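You operate a simulated robot arm through the tools that you are given. There is no shell and no other tool.

You are at the controls of a simulated robot arm. One attempt, no reset.

## Task
Line up the green wrapper, the beige stamp with plain knob, the clear dosing ball (pot) and the white scrubbing brush from the worktop by the window wall side by side in the free space on the worktop by the window wall, so that, seen from the front, the beige stamp with plain knob stands somewhere left of the white scrubbing brush; the beige stamp with plain knob is at one of the ends; the green wrapper is not next to the white scrubbing brush; the green wrapper stands somewhere left of the white scrubbing brush. Left, right, front and back are as seen from the side where you work. Leave all else as you found it, and nothing knocked over.

It is judged by the outcome, as a careful person would: the job done as asked, and still so three seconds after it is handed in. It fails if anything else is knocked over, pushed out of place, dropped, spilled or broken.

## Robot
A 7-joint arm with a two-finger parallel gripper, fixed in place. Base frame: the origin is at the foot of the arm, x ahead of it, y to its left, z up; the work surface is at about z = 0. Lengths are in m, angles in degrees, forces in N, time in s.
With the tool pointing down near the work surface it reaches from about 0.24 to 0.62 m from the base axis. Its first joint turns from -66.0 to 66.0 degrees. Payload 2.6 kg.
The tool frame sits at the grasp point between the pads (the TCP): z along the fingers, y along the line on which they close. The tips reach 0.03 m beyond it. The gripper opens to 0.094 m. The fingers are 0.028 m wide and 0.01 m thick; the gripper's body (0.05 by 0.096 m) begins 0.055 m behind the TCP.
Orientation is that of the tool frame in the base frame, as [roll, pitch, yaw] about the fixed x, y, z axes, in that order (R = Rz(yaw) Ry(pitch) Rx(roll)). With the fingers straight down and closing along the base's y, the tool's x points along the base's -x, its y along +y and its z along -z.

## Interface
- The arm moves only by the tool send_rows. Its argument "deltas" is a list of rows, each a list of 7 numbers: the turn, a rotation vector about the tool's x, y, z in rad, then the shift along the tool's x, y, z in mm, then the gripper command, from -1 (fully open) to 1 (shut), values between in proportion. In form: [[ax, ay, az, dx, dy, dz, grip], ...]. A call has 1 to 20 rows; each row shifts and turns the commanded pose from where the row before left it, along the tool's axes as they then stand. Each row takes 0.2 s and may step no farther than 0.05 m and 8.6 degrees from the row before; otherwise, or with a gripper value out of range, the whole call is refused. Where a pose cannot be reached the arm comes as near as it can. A force on the tool above 40 N (or 10 N above the force at the start of the call, whichever is more), or a blocked arm, ends the call early, and 0.2 s more pass. The fingers move at their own pace (about 0.072 m/s each) and stop on an object; they squeeze with about 42 N. The grip force told is the motor's: it shows also when the fingers shut on nothing. Time passes only in rows, and 0.2 s behind the last, so rows that do not move let the fingers close. It gives the time, the measured TCP pose, the force on the tool (base axes), the opening and the grip force at its end, in the units of the frame above (readings bear some noise), with the torque about the TCP (base axes, N m) and any sound that the robot's microphone picked up, and new pictures: "show" is both (left out), scene, wrist or none.
- Cameras (640 x 400 px; columns grow to the right, rows downward): "scene" is fixed at [0.0105, 0.43, 0.541]; the picture's right is [-0.92, -0.38, 0.00], its down [-0.30, 0.72, -0.62] and it looks along [0.24, -0.58, -0.78] (base axes); focal length 218 px, centre (320, 200). "wrist" rides on the gripper at [0.076, 0.014, -0.102] in the tool frame; the picture's right is [-0.18, 0.98, 0.00], its down [-0.75, -0.14, -0.64] and it looks along [-0.63, -0.12, 0.77] (tool axes); focal length 243 px, centre (320, 200). There is no depth. A picture from a camera that has moved, and an enlarged one, comes with that camera's place and axes in the base frame and with its lens.
- zoom(camera, box): a new picture of the part [left, top, right, bottom] of that camera's present view, enlarged. It takes no simulated time.
- close_job(): hands the job in; it is judged then, once.

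Nothing tells you positions but the pictures and the camera data. Unless the task says otherwise, let go and move clear before handing in.

The tools are called as a command line: name --pt "numbers of a row" for each row, then --argument value for the rest, lists and objects as JSON in quotes. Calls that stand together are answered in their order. send_rows: Moves the arm, as the interface text tells. Its arguments: {"type":"object","properties":{"deltas":{"type":"array"},"show":{"type":"string","enum":["both","scene","wrist","none"]}},"required":["deltas"]} The other tools are called the same way: zoom (camera, box) takes an enlarged picture of a part of a camera's view; close_job () hands the job in.

At the start:

```text
time_s: 0.0
tcp_pos: [0.3908, -0.129, 0.2355]
ee_rot: [-180.0, 0.1, -180.0]
force: [0.1, -0.3, -0.9]
wrist_torque: [0.01, 0.04, -0.05]
gripper_width: 0.0938
grasp_force: 0.1
```

scene: 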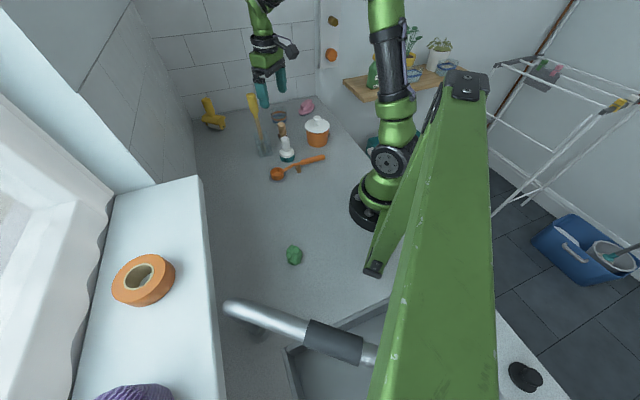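
wrist: 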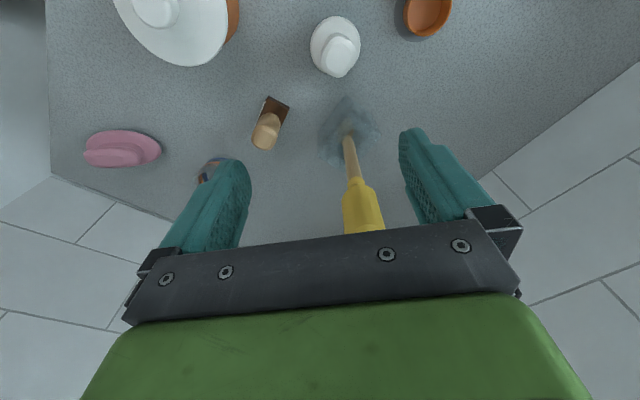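

I see a cluttered worktop with a pot, a brush, a stamp, a glass jar with a spatula, a ladle and a green crumpled wrapper. I'll enlarge the views before moving.

zoom --camera "scene" --box '[190, 80, 350, 190]'

zoom --camera "scene" --box '[190, 180, 400, 330]'

zoom --camera "wrist" --box '[60, 0, 480, 240]'

```text
3.64 times, centred on (270, 135) of scene
camera zoom: at [0.0105, 0.43, 0.541], right [-0.92, -0.38, 0.0], down [-0.3, 0.72, -0.62], along [0.24, -0.58, -0.78], focal length 795 px, centre (502, 436)
```

zoom: 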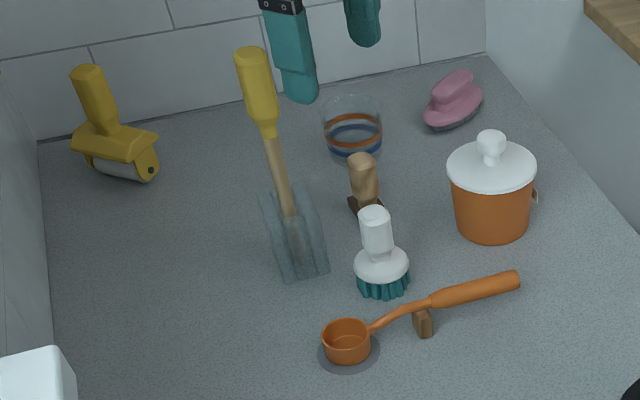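

```text
2.67 times, centred on (295, 255) of scene
camera zoom: at [0.0105, 0.43, 0.541], right [-0.92, -0.38, 0.0], down [-0.3, 0.72, -0.62], along [0.24, -0.58, -0.78], focal length 583 px, centre (387, 53)
```

zoom: 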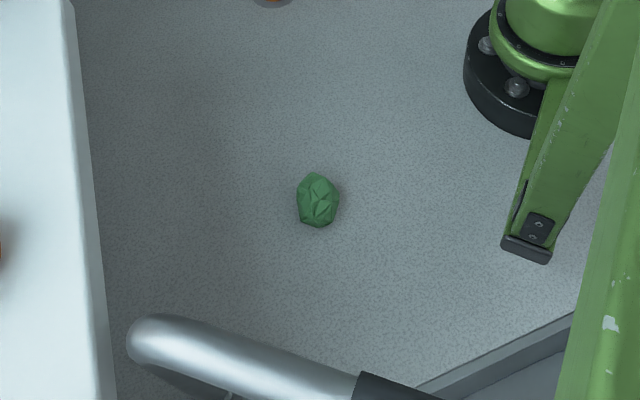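

```text
1.52 times, centred on (270, 120) of wrist
camera zoom: at [0.3138, -0.1153, 0.3392], right [0.18, 0.98, 0.0], down [0.75, -0.14, 0.64], along [0.63, -0.12, -0.77], focal length 370 px, centre (396, 322)
```

zoom: 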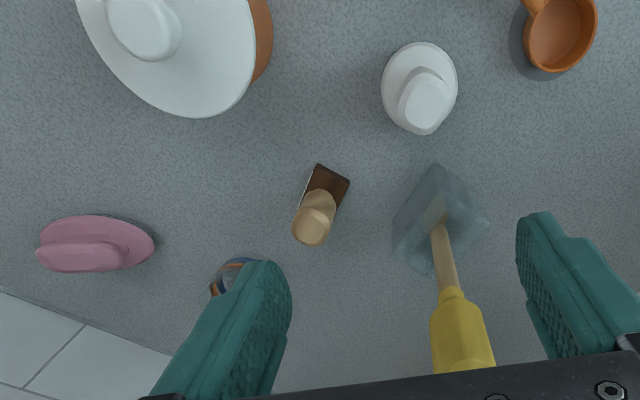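

The brush stands near (0.362, -0.107) and is about 0.085 tall. The stamp is near (0.42, -0.205), the banded clear pot near (0.49, -0.31) and the wrapper near (0.164, 0.231). The worktop runs at 45° to the base, so the left-to-right order will be stamp, wrapper, pot, brush, along a diagonal in the free area. First I'll move over the brush and look.

send_rows --pt "0 0 0 15 11 0 -1" --pt "0 0 0 14 11 0 -1" --pt "0 0 0 0 0 20 -1" --pt "0 0 0 0 0 20 -1" --pt "0 0 0 0 0 0 -1"

```text
time_s: 1.2
tcp_pos: [0.363, -0.1078, 0.195]
ee_rot: [180.0, -0.1, 180.0]
force: [1.1, 0.5, -0.1]
wrist_torque: [-0.03, 0.03, 0.0]
gripper_width: 0.0941
grasp_force: 0.1
camera wrist: at [0.2849, -0.0935, 0.2994], right [0.18, 0.98, 0.0], down [0.75, -0.14, 0.64], along [0.63, -0.12, -0.77], focal length 243 px, centre (320, 200)
```

scene: 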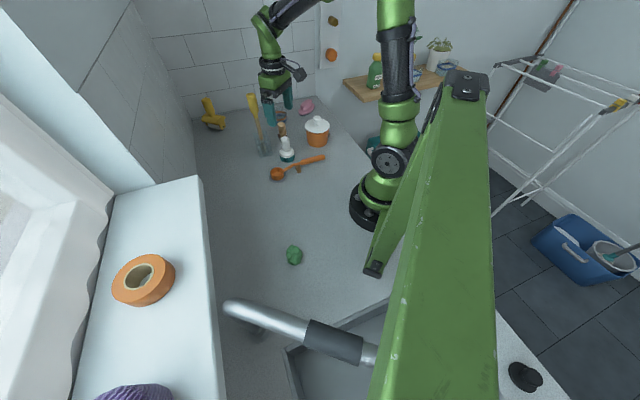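
wrist: 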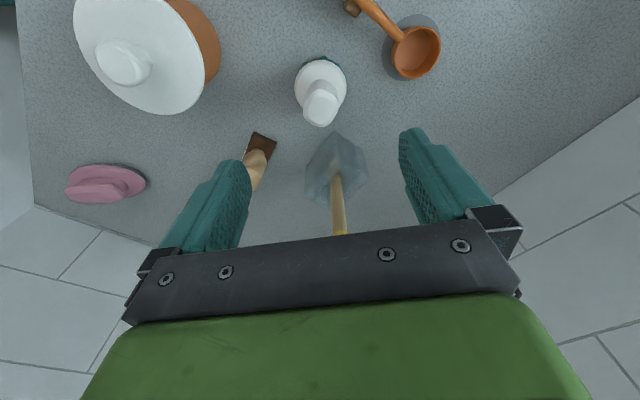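

The brush knob sits right under the TCP. I'll come down to grip the knob.

send_rows --pt "0 0 0 0 0 25 -1" --pt "0 0 0 0 0 25 -1" --pt "0 0 0 0 0 25 -1" --pt "0 0 0 0 0 20 -1" --pt "0 0 0 0 0 15 -1" --pt "0 0 0 0 0 4 -1" --pt "0 0 0 0 0 0 -1"

zoom --camera "scene" --box '[220, 80, 350, 190]'

```text
time_s: 2.8
tcp_pos: [0.3626, -0.1072, 0.0798]
ee_rot: [180.0, 0.0, -180.0]
force: [-0.2, -0.2, -0.5]
wrist_torque: [-0.04, 0.02, 0.0]
gripper_width: 0.0941
grasp_force: 0.0
camera wrist: at [0.2845, -0.0936, 0.185], right [0.18, 0.98, 0.0], down [0.75, -0.14, 0.64], along [0.63, -0.12, -0.77], focal length 243 px, centre (320, 200)
```

scene: 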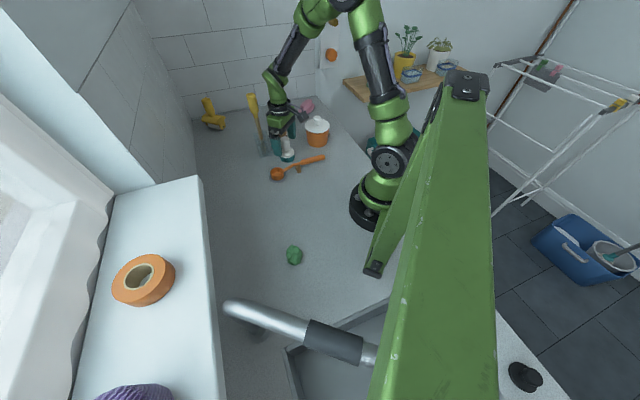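
wrist: 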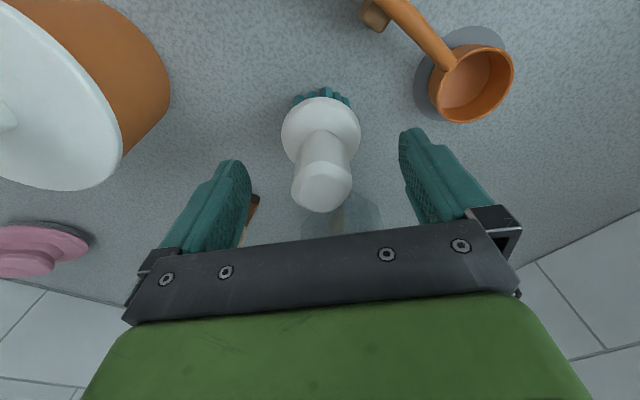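

```text
3.64 times, centred on (285, 135) of scene
camera zoom: at [0.0105, 0.43, 0.541], right [-0.92, -0.38, 0.0], down [-0.3, 0.72, -0.62], along [0.24, -0.58, -0.78], focal length 795 px, centre (447, 436)
```

zoom: 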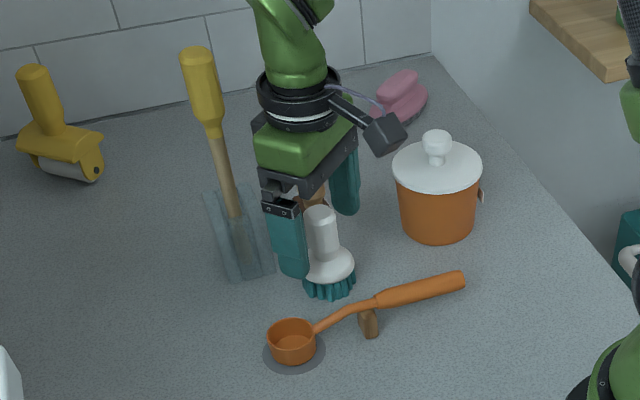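

The open fingers are either side of the knob. I'll close and lift slightly.

send_rows --pt "0 0 0 0 0 0 1" --pt "0 0 0 0 0 0 1" --pt "0 0 0 0 0 0 1" --pt "0 0 0 0 0 0 1" --pt "0 0 0 0 0 -10 1" --pt "0 0 0 0 0 -30 1" --pt "0 0 0 0 0 -40 1" --pt "0 0 0 0 0 -40 1"

```text
time_s: 4.6
tcp_pos: [0.3629, -0.1073, 0.2012]
ee_rot: [-179.9, 0.0, 180.0]
force: [0.9, 0.1, -0.2]
wrist_torque: [0.0, 0.0, 0.0]
gripper_width: 0.0414
grasp_force: 42.3
camera wrist: at [0.2844, -0.0938, 0.306], right [0.18, 0.98, 0.0], down [0.75, -0.14, 0.64], along [0.63, -0.12, -0.77], focal length 243 px, centre (320, 200)
```

scene: 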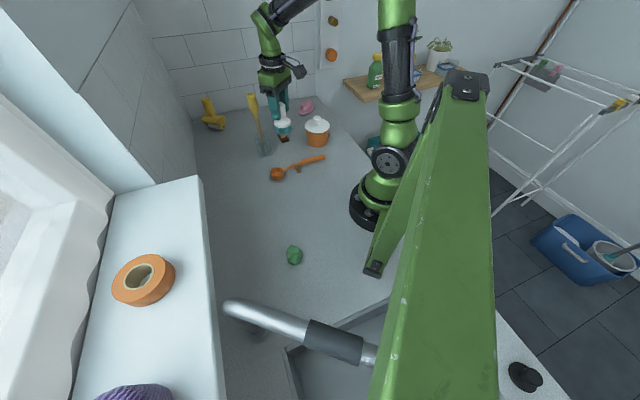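
wrist: 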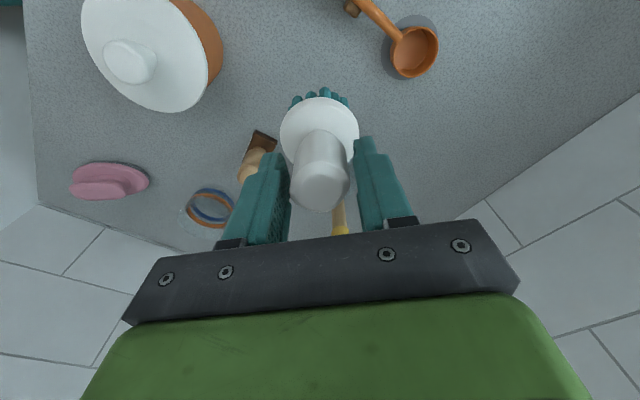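

The brush is held. Before I carry it over, I'll check the window sill's edge near the free space.

zoom --camera "scene" --box '[90, 150, 330, 300]'

zoom --camera "scene" --box '[180, 250, 420, 400]'

```text
2.67 times, centred on (210, 225) of scene
camera zoom: at [0.0105, 0.43, 0.541], right [-0.92, -0.38, 0.0], down [-0.3, 0.72, -0.62], along [0.24, -0.58, -0.78], focal length 583 px, centre (613, 133)
```

zoom: 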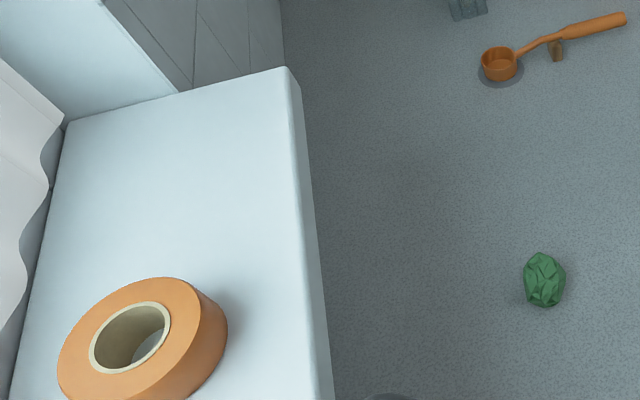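

```text
2.67 times, centred on (300, 325) of scene
camera zoom: at [0.0105, 0.43, 0.541], right [-0.92, -0.38, 0.0], down [-0.3, 0.72, -0.62], along [0.24, -0.58, -0.78], focal length 583 px, centre (373, -133)
```

zoom: 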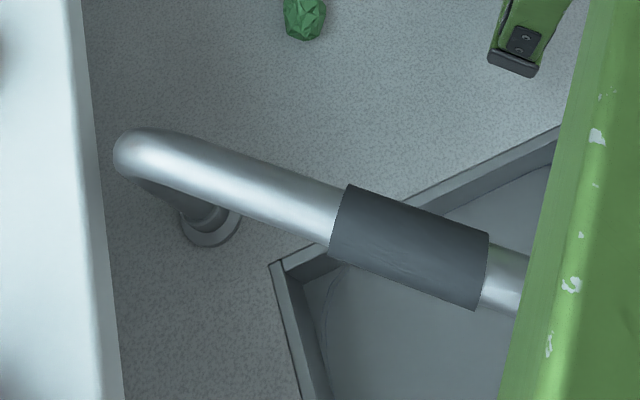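

The sill overhangs, with its front edge about 0.42 deep from my diagonal, so I'll lay the row along depth n≈0.30. That puts the brush at (0.325, 0.099), the pot at (0.265, 0.159), the wrapper at (0.205, 0.219) and the stamp at (0.148, 0.276). I'll carry the brush over now.

send_rows --pt "0 0 0 6 20 0 1" --pt "0 0 0 7 35 0 1" --pt "0 0 0 7 40 0 1" --pt "0 0 0 6 40 0 1" --pt "0 0 0 6 40 0 1" --pt "0 0 0 6 31 0 1" --pt "0 0 0 0 0 0 1"

```text
time_s: 6.2
tcp_pos: [0.3244, 0.0998, 0.2016]
ee_rot: [179.9, 0.0, -180.0]
force: [-0.7, -0.3, -0.3]
wrist_torque: [0.01, -0.01, 0.01]
gripper_width: 0.0413
grasp_force: 42.0
camera wrist: at [0.247, 0.1132, 0.3056], right [0.18, 0.98, 0.0], down [0.75, -0.14, 0.64], along [0.63, -0.12, -0.77], focal length 243 px, centre (320, 200)
```

scene: 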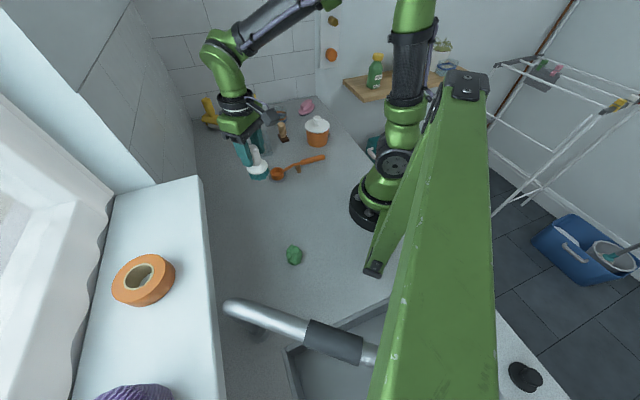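
wrist: 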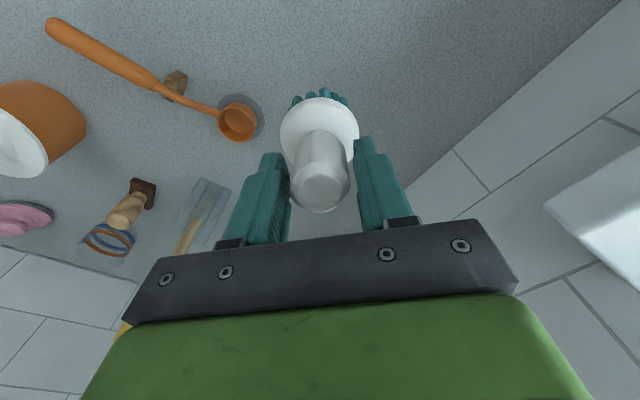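

I'm over the brush's spot, so I'll lower it gently.

send_rows --pt "0 0 0 0 0 30 1" --pt "0 0 0 0 0 35 1" --pt "0 0 0 0 0 30 1" --pt "0 0 0 0 0 15 1" --pt "0 0 0 0 0 6 1" --pt "0 0 0 0 0 3 1" --pt "0 0 0 0 0 2 1" --pt "0 0 0 0 0 0 1" --show "scene"

zoom --camera "scene" --box '[200, 100, 340, 220]'

```text
time_s: 8.0
tcp_pos: [0.324, 0.0994, 0.0803]
ee_rot: [-180.0, 0.1, 180.0]
force: [-9.1, -2.5, 27.5]
wrist_torque: [-0.33, 0.64, -0.15]
gripper_width: 0.0414
grasp_force: 41.9
```

scene: 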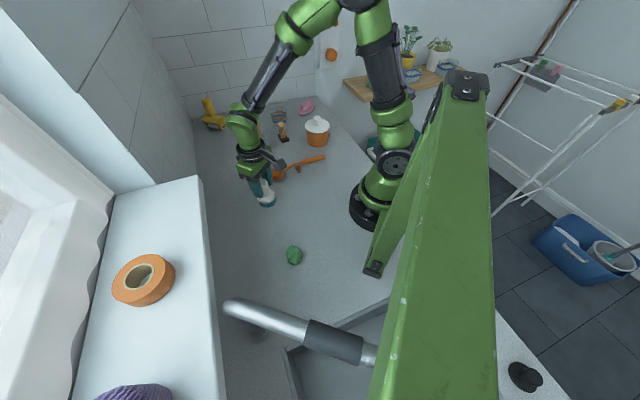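

```text
3.33 times, centred on (270, 160) of scene
camera zoom: at [0.0104, 0.43, 0.541], right [-0.92, -0.38, 0.0], down [-0.3, 0.72, -0.62], along [0.24, -0.58, -0.78], focal length 728 px, centre (487, 333)
```

zoom: 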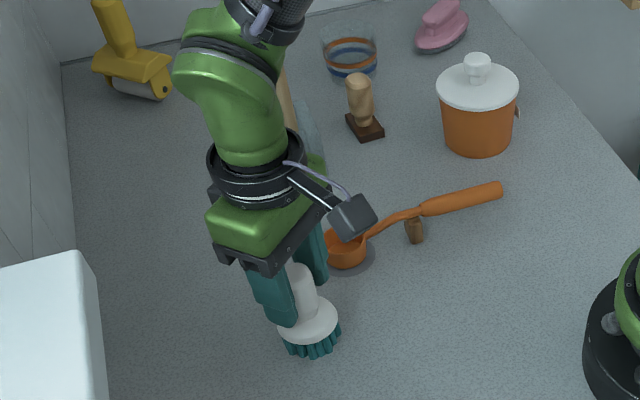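

The brush is touching the worktop with about 27 N. I'll ease up slightly, release and lift clear.

send_rows --pt "0 0 0 0 0 -1.5 1" --pt "0 0 0 0 0 0 1" --pt "0 0 0 0 0 0 -0.2" --pt "0 0 0 0 0 0 -0.6" --pt "0 0 0 0 0 0 -0.6" --pt "0 0 0 0 0 -15 -0.6" --pt "0 0 0 0 0 -40 -0.6" --pt "0 0 0 0 0 -45 -0.6" --pt "0 0 0 0 0 -40 -0.6"

zoom --camera "scene" --box '[200, 100, 340, 220]'

```text
time_s: 10.0
tcp_pos: [0.3226, 0.0988, 0.222]
ee_rot: [-180.0, -0.1, -180.0]
force: [-0.2, 0.1, -0.4]
wrist_torque: [0.01, -0.01, -0.04]
gripper_width: 0.0751
grasp_force: 0.2
camera wrist: at [0.2458, 0.1126, 0.3267], right [0.18, 0.98, 0.0], down [0.75, -0.14, 0.64], along [0.63, -0.12, -0.77], focal length 243 px, centre (320, 200)
```

scene: 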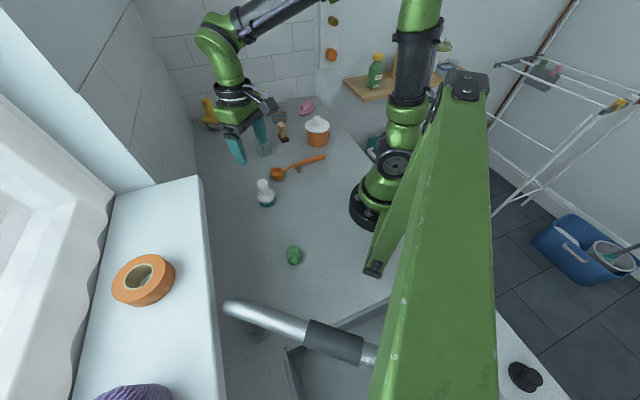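
wrist: 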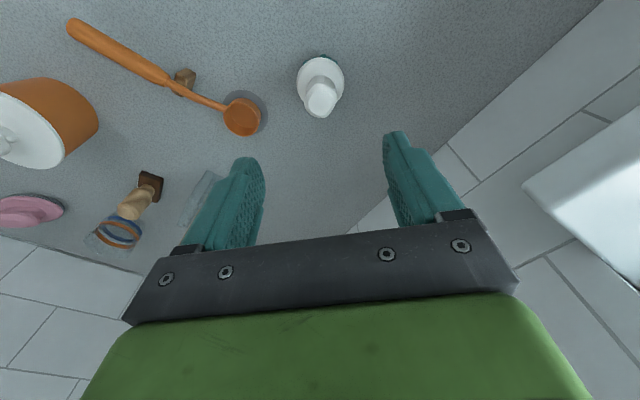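

```text
3.33 times, centred on (270, 160) of scene
camera zoom: at [0.0105, 0.43, 0.541], right [-0.92, -0.38, 0.0], down [-0.3, 0.72, -0.62], along [0.24, -0.58, -0.78], focal length 728 px, centre (487, 333)
```

zoom: 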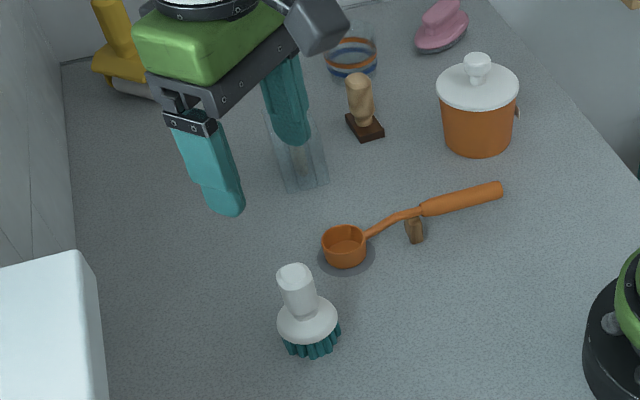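

The brush is standing in place. Next is the stamp: I'll pass at x≈0.32 to stay clear of the tall yellow handle, then go out over it.

send_rows --pt "0 0 0 0 -25 0 -0.8" --pt "0 0 0 0 -40 0 -0.8" --pt "0 0 0 0 -40 0 -0.8" --pt "0 0 0 0 -40 0 -0.8" --pt "0 0 0 0 -40 0 -0.8" --pt "0 0 0 0 -40 0 -0.8" --pt "0 0 0 0 -40 0 -0.8" --pt "0 0 0 0 -33 0 -0.8" --pt "0 0 0 -20 0 0 -0.8" --pt "0 0 0 -30 0 0 -0.8" --pt "0 0 0 -30 0 0 -0.8" --pt "0 0 0 -17 0 0 -0.8" --pt "0 0 0 0 0 0 -0.8"

zoom --camera "scene" --box '[200, 70, 340, 190]'

zoom --camera "wrist" --box '[160, 40, 480, 240]'

```text
time_s: 12.8
tcp_pos: [0.4207, -0.1977, 0.2216]
ee_rot: [-179.9, -0.1, -180.0]
force: [-0.6, -0.4, 1.0]
wrist_torque: [-0.06, -0.01, 0.01]
gripper_width: 0.0846
grasp_force: 0.0
camera wrist: at [0.3443, -0.1851, 0.3256], right [0.18, 0.98, 0.0], down [0.75, -0.14, 0.64], along [0.63, -0.12, -0.77], focal length 243 px, centre (320, 200)
```

scene: 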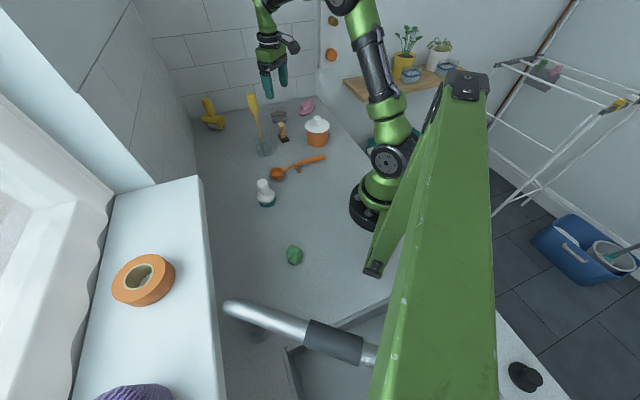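
wrist: 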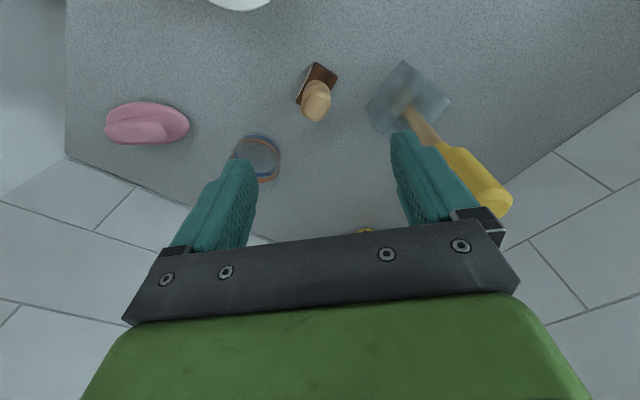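

```text
3.33 times, centred on (270, 130) of scene
camera zoom: at [0.0105, 0.43, 0.541], right [-0.92, -0.38, 0.0], down [-0.3, 0.72, -0.62], along [0.24, -0.58, -0.78], focal length 728 px, centre (487, 433)
```

zoom: 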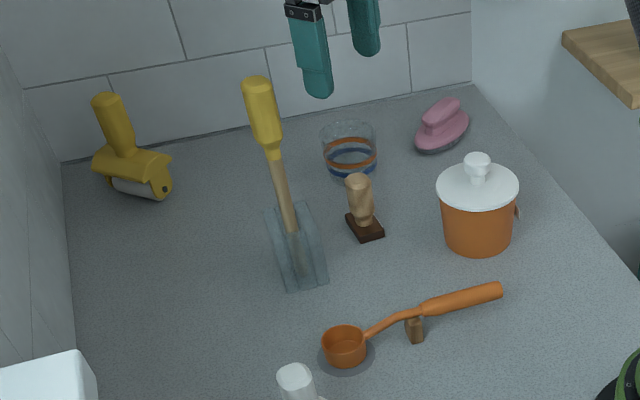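

```text
2.00 times, centred on (320, 140) of wrist
camera zoom: at [0.3443, -0.1851, 0.3256], right [0.18, 0.98, 0.0], down [0.75, -0.14, 0.64], along [0.63, -0.12, -0.77], focal length 485 px, centre (320, 320)
```

zoom: 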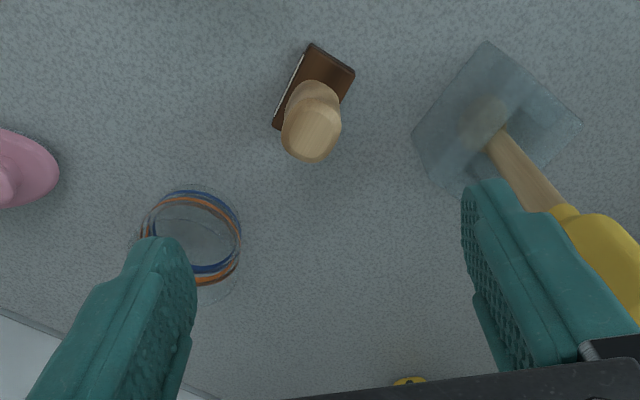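

The stamp is at about (0.430, -0.204) and the clear pot at about (0.50, -0.307). I'll go down on the stamp's knob.

send_rows --pt "0 0 0 -9.5 -6 0 -0.8" --pt "0 0 0 0 0 30 -0.8" --pt "0 0 0 0 0 40 -0.8" --pt "0 0 0 0 0 40 -0.8" --pt "0 0 0 0 0 20 -0.8" --pt "0 0 0 0 0 0 -0.8"

zoom --camera "scene" --box '[200, 70, 340, 190]'

zoom --camera "wrist" --box '[160, 40, 480, 240]'

```text
time_s: 14.2
tcp_pos: [0.4314, -0.2046, 0.0907]
ee_rot: [180.0, -0.1, -180.0]
force: [-0.4, -0.1, -0.2]
wrist_torque: [0.0, 0.02, -0.01]
gripper_width: 0.0847
grasp_force: 0.1
camera wrist: at [0.3536, -0.1915, 0.1956], right [0.18, 0.98, 0.0], down [0.75, -0.14, 0.64], along [0.63, -0.12, -0.77], focal length 243 px, centre (320, 200)
```

scene: 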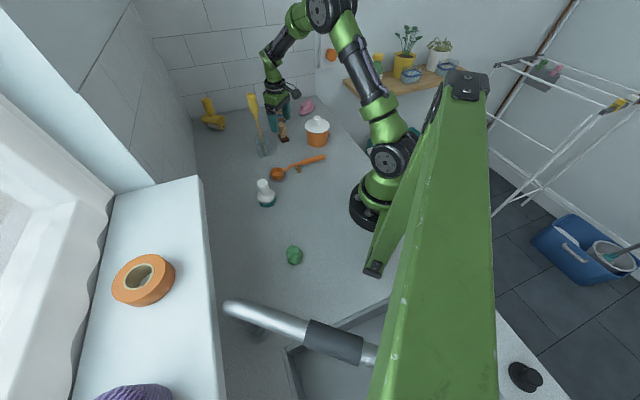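
wrist: 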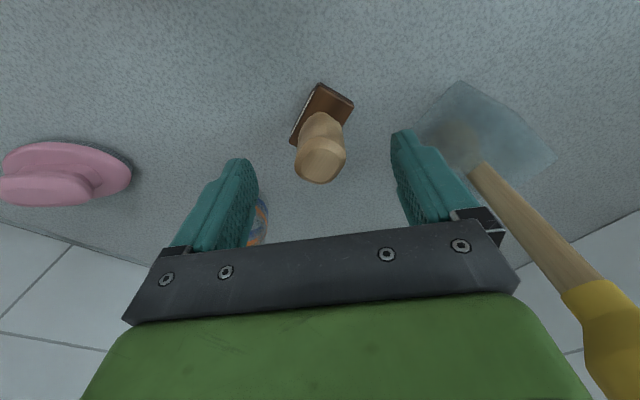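

```text
3.33 times, centred on (270, 130) of scene
camera zoom: at [0.0105, 0.43, 0.541], right [-0.92, -0.38, 0.0], down [-0.3, 0.72, -0.62], along [0.24, -0.58, -0.78], focal length 728 px, centre (487, 433)
```

zoom: 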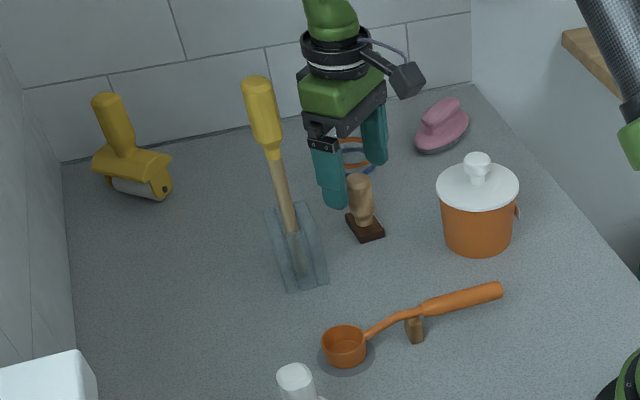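

```text
2.00 times, centred on (320, 140) of wrist
camera zoom: at [0.3536, -0.1915, 0.1956], right [0.18, 0.98, 0.0], down [0.75, -0.14, 0.64], along [0.63, -0.12, -0.77], focal length 485 px, centre (320, 320)
```

zoom: 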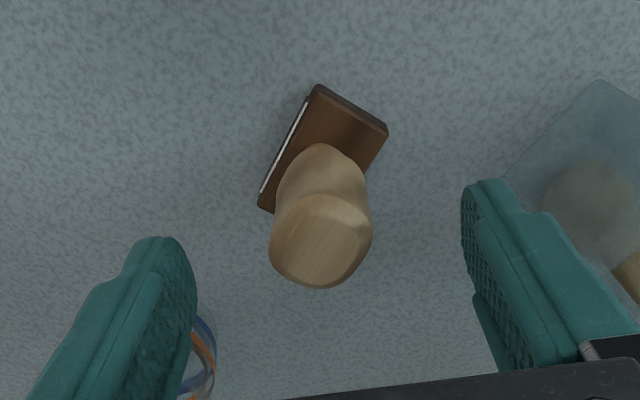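

The knob is centred between the fingers, so I'll lower the last stretch, grip and lift.

send_rows --pt "0 0 0 0 0 20 -0.8" --pt "0 0 0 0 0 17 -0.8" --pt "0 0 0 0 0 0 -0.8" --pt "0 0 0 0 0 0 1" --pt "0 0 0 0 0 0 1" --pt "0 0 0 0 0 0 1" --pt "0 0 0 0 0 0 1" --pt "0 0 0 0 0 0 1"

zoom --camera "scene" --box '[200, 70, 340, 190]'

```text
time_s: 16.0
tcp_pos: [0.4305, -0.206, 0.053]
ee_rot: [-180.0, 0.0, -180.0]
force: [-0.5, 0.4, 0.4]
wrist_torque: [-0.03, -0.04, -0.02]
gripper_width: 0.0418
grasp_force: 41.6
camera wrist: at [0.3532, -0.192, 0.1583], right [0.18, 0.98, 0.0], down [0.75, -0.14, 0.64], along [0.63, -0.12, -0.77], focal length 243 px, centre (320, 200)
```

scene: 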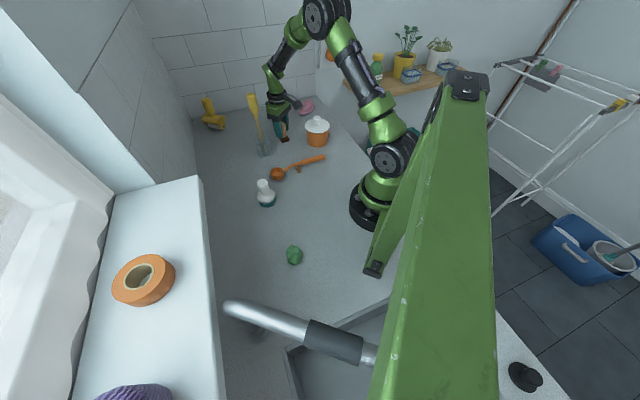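
wrist: 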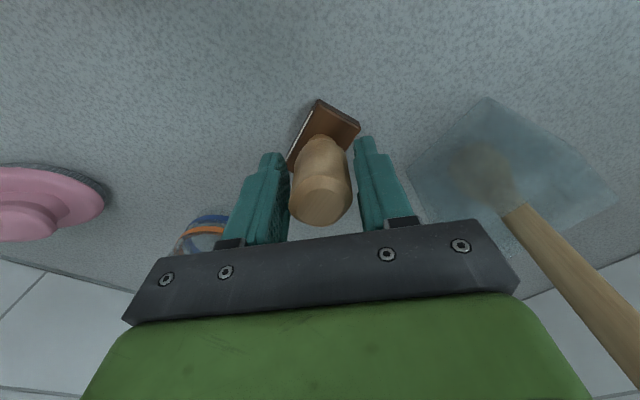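

```text
3.33 times, centred on (270, 130) of scene
camera zoom: at [0.0105, 0.43, 0.541], right [-0.92, -0.38, 0.0], down [-0.3, 0.72, -0.62], along [0.24, -0.58, -0.78], focal length 728 px, centre (487, 433)
```

zoom: 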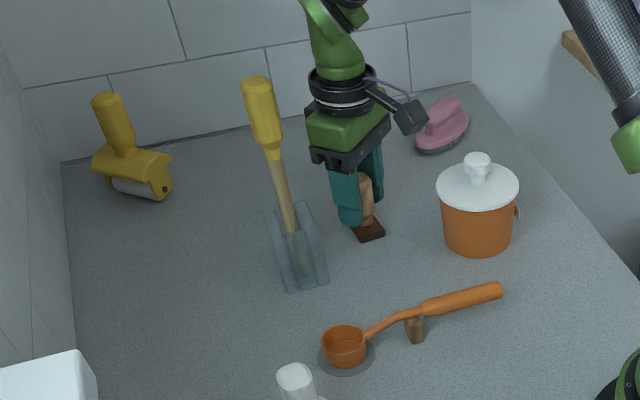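

The stamp is gripped. I'll lift it, pull back from the yellow handle and carry it round to the left end.

send_rows --pt "0 0 0 0 0 -10 1" --pt "0 0 0 0 0 -30 1" --pt "0 0 0 0 0 -40 1" --pt "0 0 0 0 0 -40 1" --pt "0 0 0 0 0 -30 1" --pt "0 0 0 20 0 0 1" --pt "0 0 0 35 0 0 1" --pt "0 0 0 35 0 0 1" --pt "0 0 0 20 20 0 1" --pt "0 0 0 0 35 0 1" --pt "0 0 0 0 40 0 1" --pt "0 0 0 0 40 0 1" --pt "0 0 0 0 40 0 1" --pt "0 0 0 0 0 0 1"

```text
time_s: 19.0
tcp_pos: [0.3208, -0.029, 0.2043]
ee_rot: [180.0, 0.0, 180.0]
force: [0.1, 0.5, -1.6]
wrist_torque: [0.01, -0.02, -0.03]
gripper_width: 0.0416
grasp_force: 41.8
camera wrist: at [0.2431, -0.0161, 0.3077], right [0.18, 0.98, 0.0], down [0.75, -0.14, 0.64], along [0.63, -0.12, -0.77], focal length 243 px, centre (320, 200)
```

scene: 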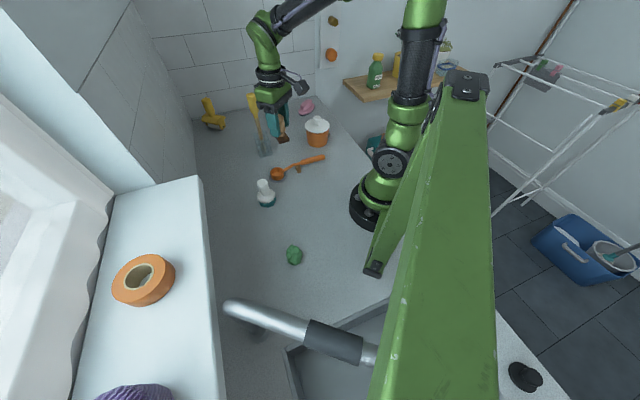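
wrist: 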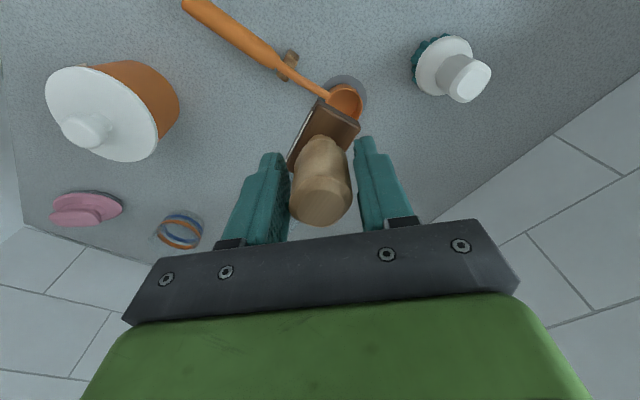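

The wrapper sits too close to the stamp's final spot to set it down there now. I'll park the stamp at about (0.25, 0.10) for the moment, move the wrapper, then bring the stamp over.

send_rows --pt "0 0 0 15 25 0 1" --pt "0 0 0 20 35 0 1" --pt "0 0 0 20 35 0 1" --pt "0 0 0 16 34 0 1" --pt "0 0 0 0 0 20 1" --pt "0 0 0 0 0 40 1" --pt "0 0 0 0 0 40 1" --pt "0 0 0 0 0 30 1" --pt "0 0 0 0 0 12 1" --pt "0 0 0 0 0 5 1" --pt "0 0 0 0 0 2 1" --pt "0 0 0 0 0 0 1"

zoom --camera "scene" --box '[220, 140, 360, 280]'

```text
time_s: 21.6
tcp_pos: [0.2491, 0.0981, 0.0541]
ee_rot: [-180.0, -0.1, 180.0]
force: [0.2, -0.5, -0.3]
wrist_torque: [0.01, 0.0, 0.03]
gripper_width: 0.0418
grasp_force: 41.9
camera wrist: at [0.1725, 0.1128, 0.1592], right [0.18, 0.98, 0.0], down [0.75, -0.14, 0.64], along [0.63, -0.12, -0.77], focal length 243 px, centre (320, 200)
```

scene: 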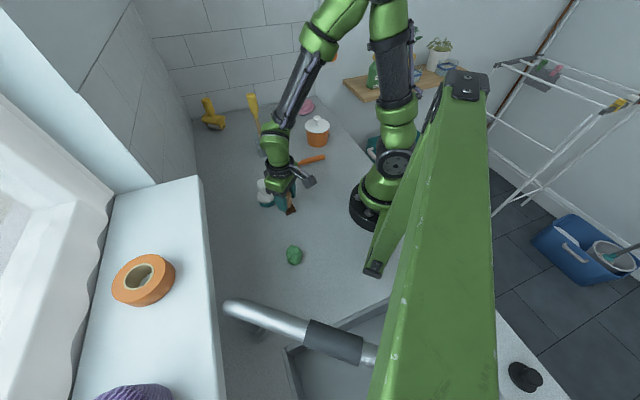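
wrist: 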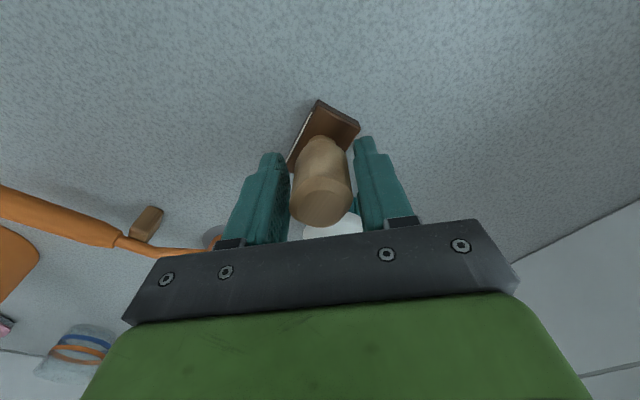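

```text
2.86 times, centred on (290, 210) of scene
camera zoom: at [0.0105, 0.43, 0.541], right [-0.92, -0.38, 0.0], down [-0.3, 0.72, -0.62], along [0.24, -0.58, -0.78], focal length 624 px, centre (406, 171)
```

zoom: 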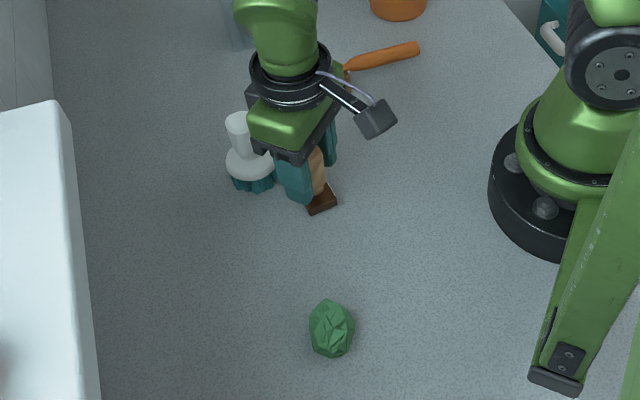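

I'll set it down the last millimetre, release and lift.

send_rows --pt "0 0 0 0 0 1 1" --pt "0 0 0 0 0 0 1" --pt "0 0 0 0 0 0 -0.2" --pt "0 0 0 0 0 0 -0.6" --pt "0 0 0 0 0 0 -0.6" --pt "0 0 0 0 0 -20 -0.6" --pt "0 0 0 0 0 -40 -0.6" --pt "0 0 0 0 0 -40 -0.6" --pt "0 0 0 0 0 -40 -0.6"

zoom --camera "scene" --box '[220, 140, 360, 280]'

```text
time_s: 23.6
tcp_pos: [0.2506, 0.0996, 0.1949]
ee_rot: [180.0, 0.0, -180.0]
force: [-0.9, 0.2, 0.4]
wrist_torque: [0.01, 0.03, -0.02]
gripper_width: 0.0753
grasp_force: 0.1
camera wrist: at [0.1734, 0.1136, 0.2988], right [0.18, 0.98, 0.0], down [0.75, -0.14, 0.64], along [0.63, -0.12, -0.77], focal length 243 px, centre (320, 200)
```

scene: 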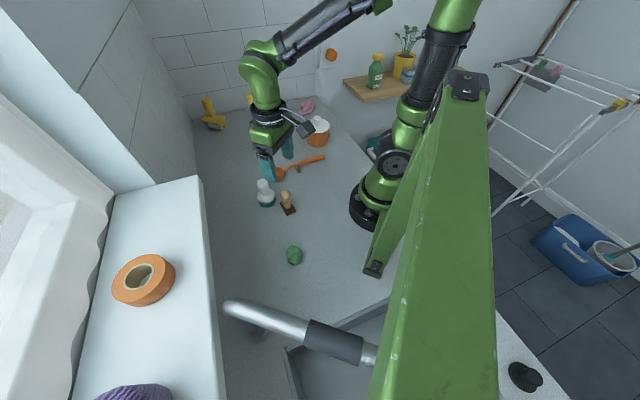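
wrist: 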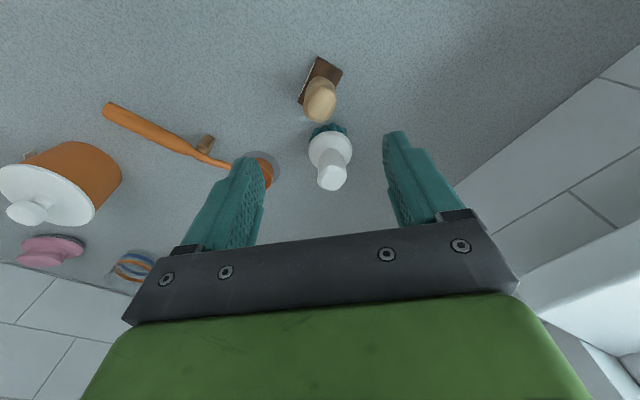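

```text
2.86 times, centred on (290, 210) of scene
camera zoom: at [0.0105, 0.43, 0.541], right [-0.92, -0.38, 0.0], down [-0.3, 0.72, -0.62], along [0.24, -0.58, -0.78], focal length 624 px, centre (406, 171)
```

zoom: 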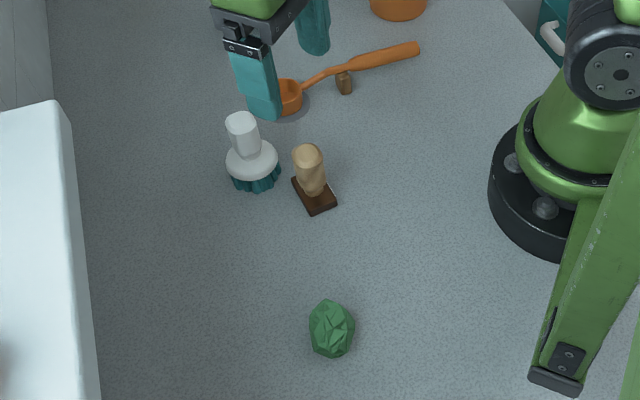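

The stamp is parked upright. Now I'll move over the green wrapper.

send_rows --pt "0 0 0 15 24 0 -0.8" --pt "0 0 0 25 38 0 -0.8" --pt "0 0 0 25 38 0 -0.8" --pt "0 0 0 21 33 0 -0.8" --pt "0 0 0 0 0 0 -0.8"

zoom --camera "wrist" --box '[160, 0, 480, 200]'

```text
time_s: 24.8
tcp_pos: [0.1648, 0.2328, 0.1942]
ee_rot: [-179.9, 0.1, -180.0]
force: [-0.6, 0.2, -0.3]
wrist_torque: [0.01, -0.05, 0.0]
gripper_width: 0.0845
grasp_force: 0.0
camera wrist: at [0.0871, 0.2465, 0.2985], right [0.18, 0.98, 0.0], down [0.75, -0.14, 0.64], along [0.63, -0.12, -0.77], focal length 243 px, centre (320, 200)
```

scene: 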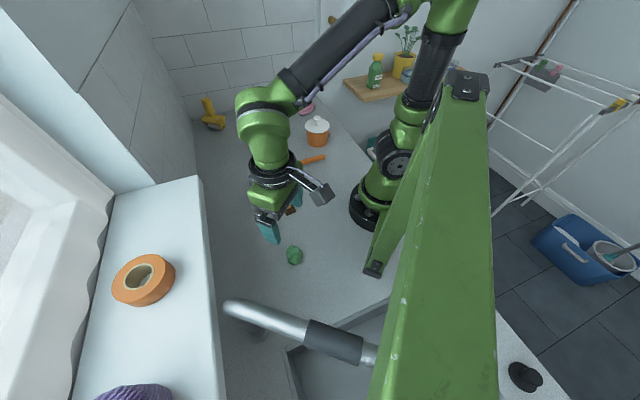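
wrist: 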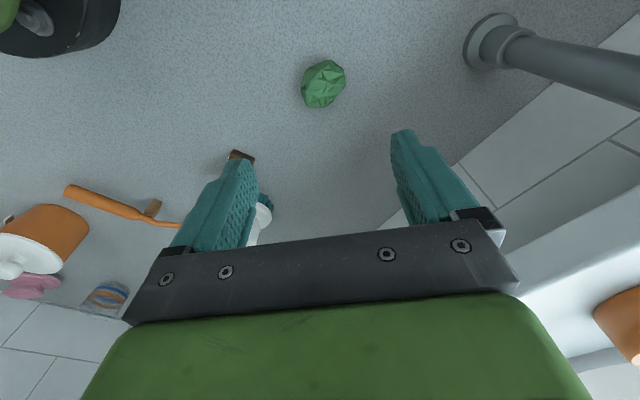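

```text
2.00 times, centred on (320, 100) of wrist
camera zoom: at [0.0871, 0.2465, 0.2985], right [0.18, 0.98, 0.0], down [0.75, -0.14, 0.64], along [0.63, -0.12, -0.77], focal length 485 px, centre (320, 400)
```

zoom: 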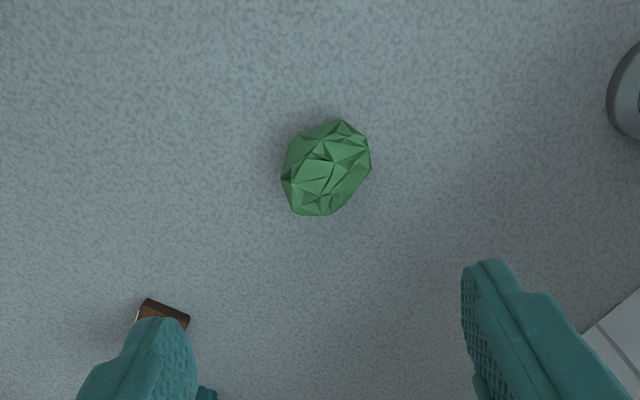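

The wrapper is at about (0.159, 0.237). I'll centre over it and descend until the tips are just above the worktop.

send_rows --pt "0 0 0 6 4.5 0 -0.8" --pt "0 0 0 0 0 30 -0.8" --pt "0 0 0 0 0 40 -0.8" --pt "0 0 0 0 0 40 -0.8" --pt "0 0 0 0 0 28 -0.8" --pt "0 0 0 0 0 12 -0.8" --pt "0 0 0 0 0 7 -0.8" --pt "0 0 0 0 0 0 -0.8"

zoom --camera "wrist" --box '[160, 50, 480, 250]'

zoom --camera "scene" --box '[220, 160, 360, 300]'

```text
time_s: 26.6
tcp_pos: [0.1582, 0.2355, 0.0372]
ee_rot: [180.0, 0.0, 180.0]
force: [-0.2, 0.1, 0.3]
wrist_torque: [0.01, -0.03, -0.01]
gripper_width: 0.0847
grasp_force: 0.0
camera wrist: at [0.0803, 0.2498, 0.1414], right [0.18, 0.98, 0.0], down [0.75, -0.14, 0.64], along [0.63, -0.12, -0.77], focal length 243 px, centre (320, 200)
```

scene: 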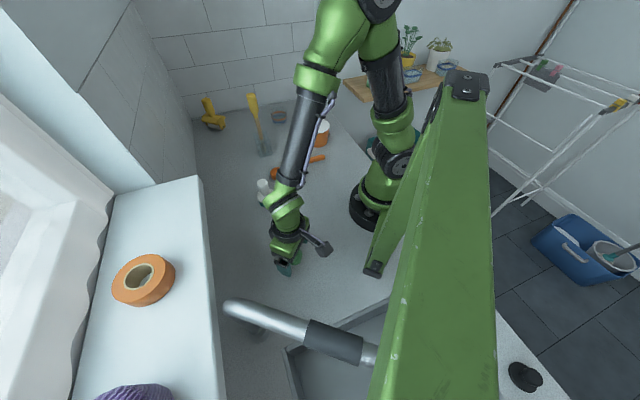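
wrist: 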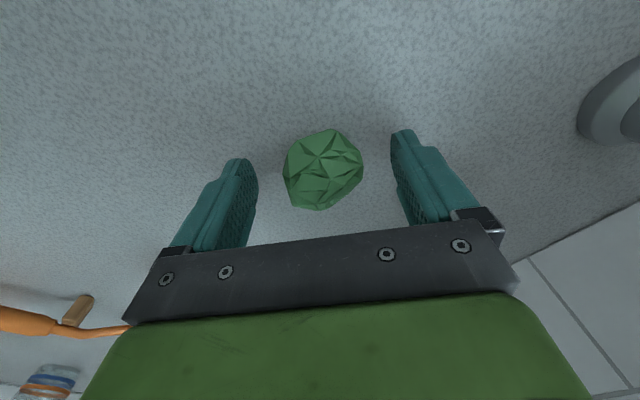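

```text
2.00 times, centred on (320, 150) of wrist
camera zoom: at [0.0803, 0.2498, 0.1414], right [0.18, 0.98, 0.0], down [0.75, -0.14, 0.64], along [0.63, -0.12, -0.77], focal length 485 px, centre (320, 300)
```

zoom: 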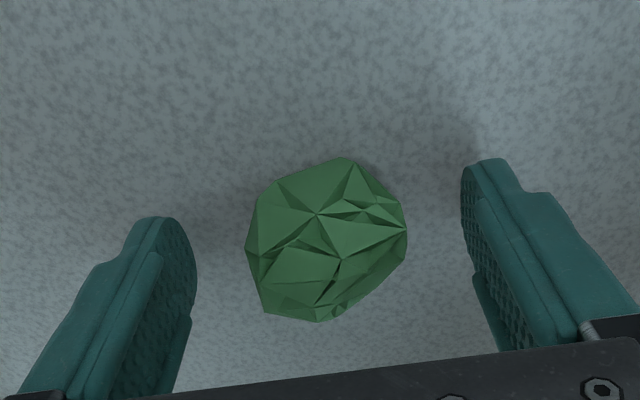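

```text
2.86 times, centred on (290, 230) of scene
camera zoom: at [0.0105, 0.43, 0.541], right [-0.92, -0.38, 0.0], down [-0.3, 0.72, -0.62], along [0.24, -0.58, -0.78], focal length 624 px, centre (406, 114)
```

zoom: 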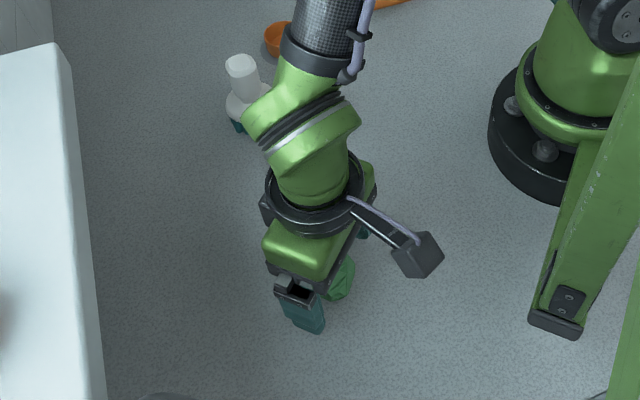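

The wrapper is between the fingers. I'll close, lift a little, shift it to its slot and set it down.

send_rows --pt "0 0 0 0 0 0 0.3" --pt "0 0 0 0 0 0 1" --pt "0 0 0 0 0 0 1" --pt "0 0 0 0 0 0 1" --pt "0 0 0 0 0 -10 1" --pt "0 0 0 0 0 -30 1" --pt "0 0 0 -15 -6 0 1" --pt "0 0 0 -20 -8 0 1" --pt "0 0 0 -10.4 -4 0 1" --pt "0 0 0 0 0 0 1"

zoom --camera "scene" --box '[220, 160, 360, 300]'

```text
time_s: 28.8
tcp_pos: [0.2031, 0.218, 0.0767]
ee_rot: [-180.0, 0.1, -179.9]
force: [-0.1, -0.5, 0.9]
wrist_torque: [-0.02, -0.02, 0.0]
gripper_width: 0.0493
grasp_force: 41.8
camera wrist: at [0.1258, 0.2319, 0.1818], right [0.18, 0.98, 0.0], down [0.75, -0.14, 0.64], along [0.63, -0.12, -0.77], focal length 243 px, centre (320, 200)
```

scene: 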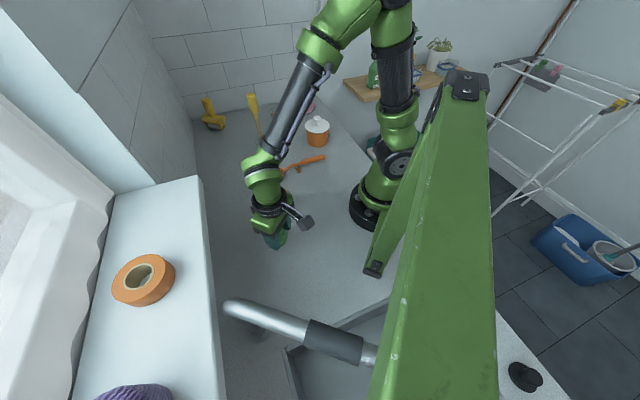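
wrist: 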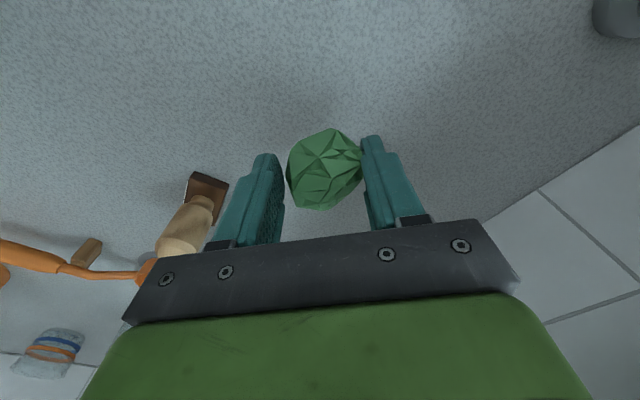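

```text
2.86 times, centred on (290, 230) of scene
camera zoom: at [0.0105, 0.43, 0.541], right [-0.92, -0.38, 0.0], down [-0.3, 0.72, -0.62], along [0.24, -0.58, -0.78], focal length 624 px, centre (406, 114)
```

zoom: 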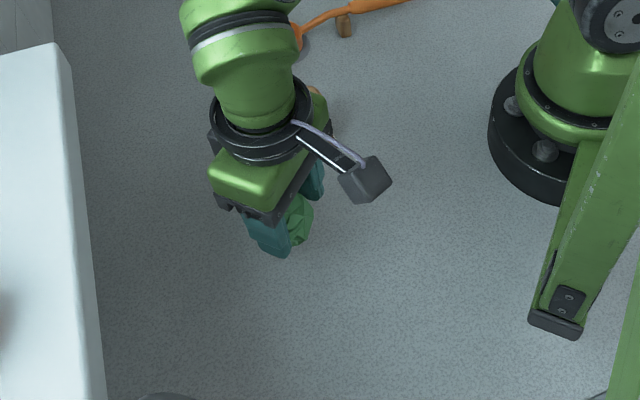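

The wrapper is held over its slot. I'll lower and release.

send_rows --pt "0 0 0 0 0 20 1" --pt "0 0 0 0 0 14 1" --pt "0 0 0 0 0 4 1" --pt "0 0 0 0 0 1.2 1" --pt "0 0 0 0 0 0 1" --pt "0 0 0 0 0 0 -0.3" --pt "0 0 0 0 0 0 -0.7" --pt "0 0 0 0 0 0 -0.7" --pt "0 0 0 0 0 -15 -0.7" --pt "0 0 0 0 0 -40 -0.7" --pt "0 0 0 0 0 -45 -0.7" --pt "0 0 0 0 0 -45 -0.7"

zoom --camera "scene" --box '[220, 160, 360, 300]'

```text
time_s: 31.4
tcp_pos: [0.2027, 0.2187, 0.1852]
ee_rot: [-179.9, 0.0, -180.0]
force: [0.3, -0.3, 0.4]
wrist_torque: [0.02, -0.01, 0.02]
gripper_width: 0.0799
grasp_force: 0.0
camera wrist: at [0.1252, 0.2321, 0.2889], right [0.18, 0.98, 0.0], down [0.75, -0.14, 0.64], along [0.63, -0.12, -0.77], focal length 243 px, centre (320, 200)
```

scene: 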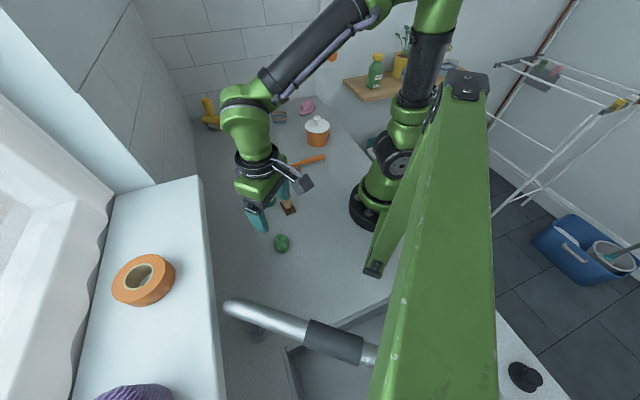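
wrist: 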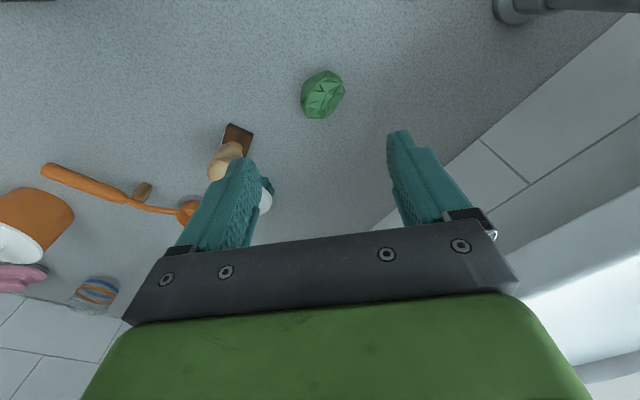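

```text
2.86 times, centred on (290, 230) of scene
camera zoom: at [0.0105, 0.43, 0.541], right [-0.92, -0.38, 0.0], down [-0.3, 0.72, -0.62], along [0.24, -0.58, -0.78], focal length 624 px, centre (406, 114)
```

zoom: 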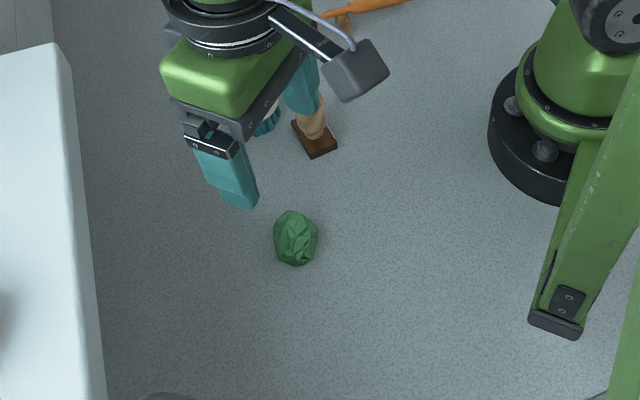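

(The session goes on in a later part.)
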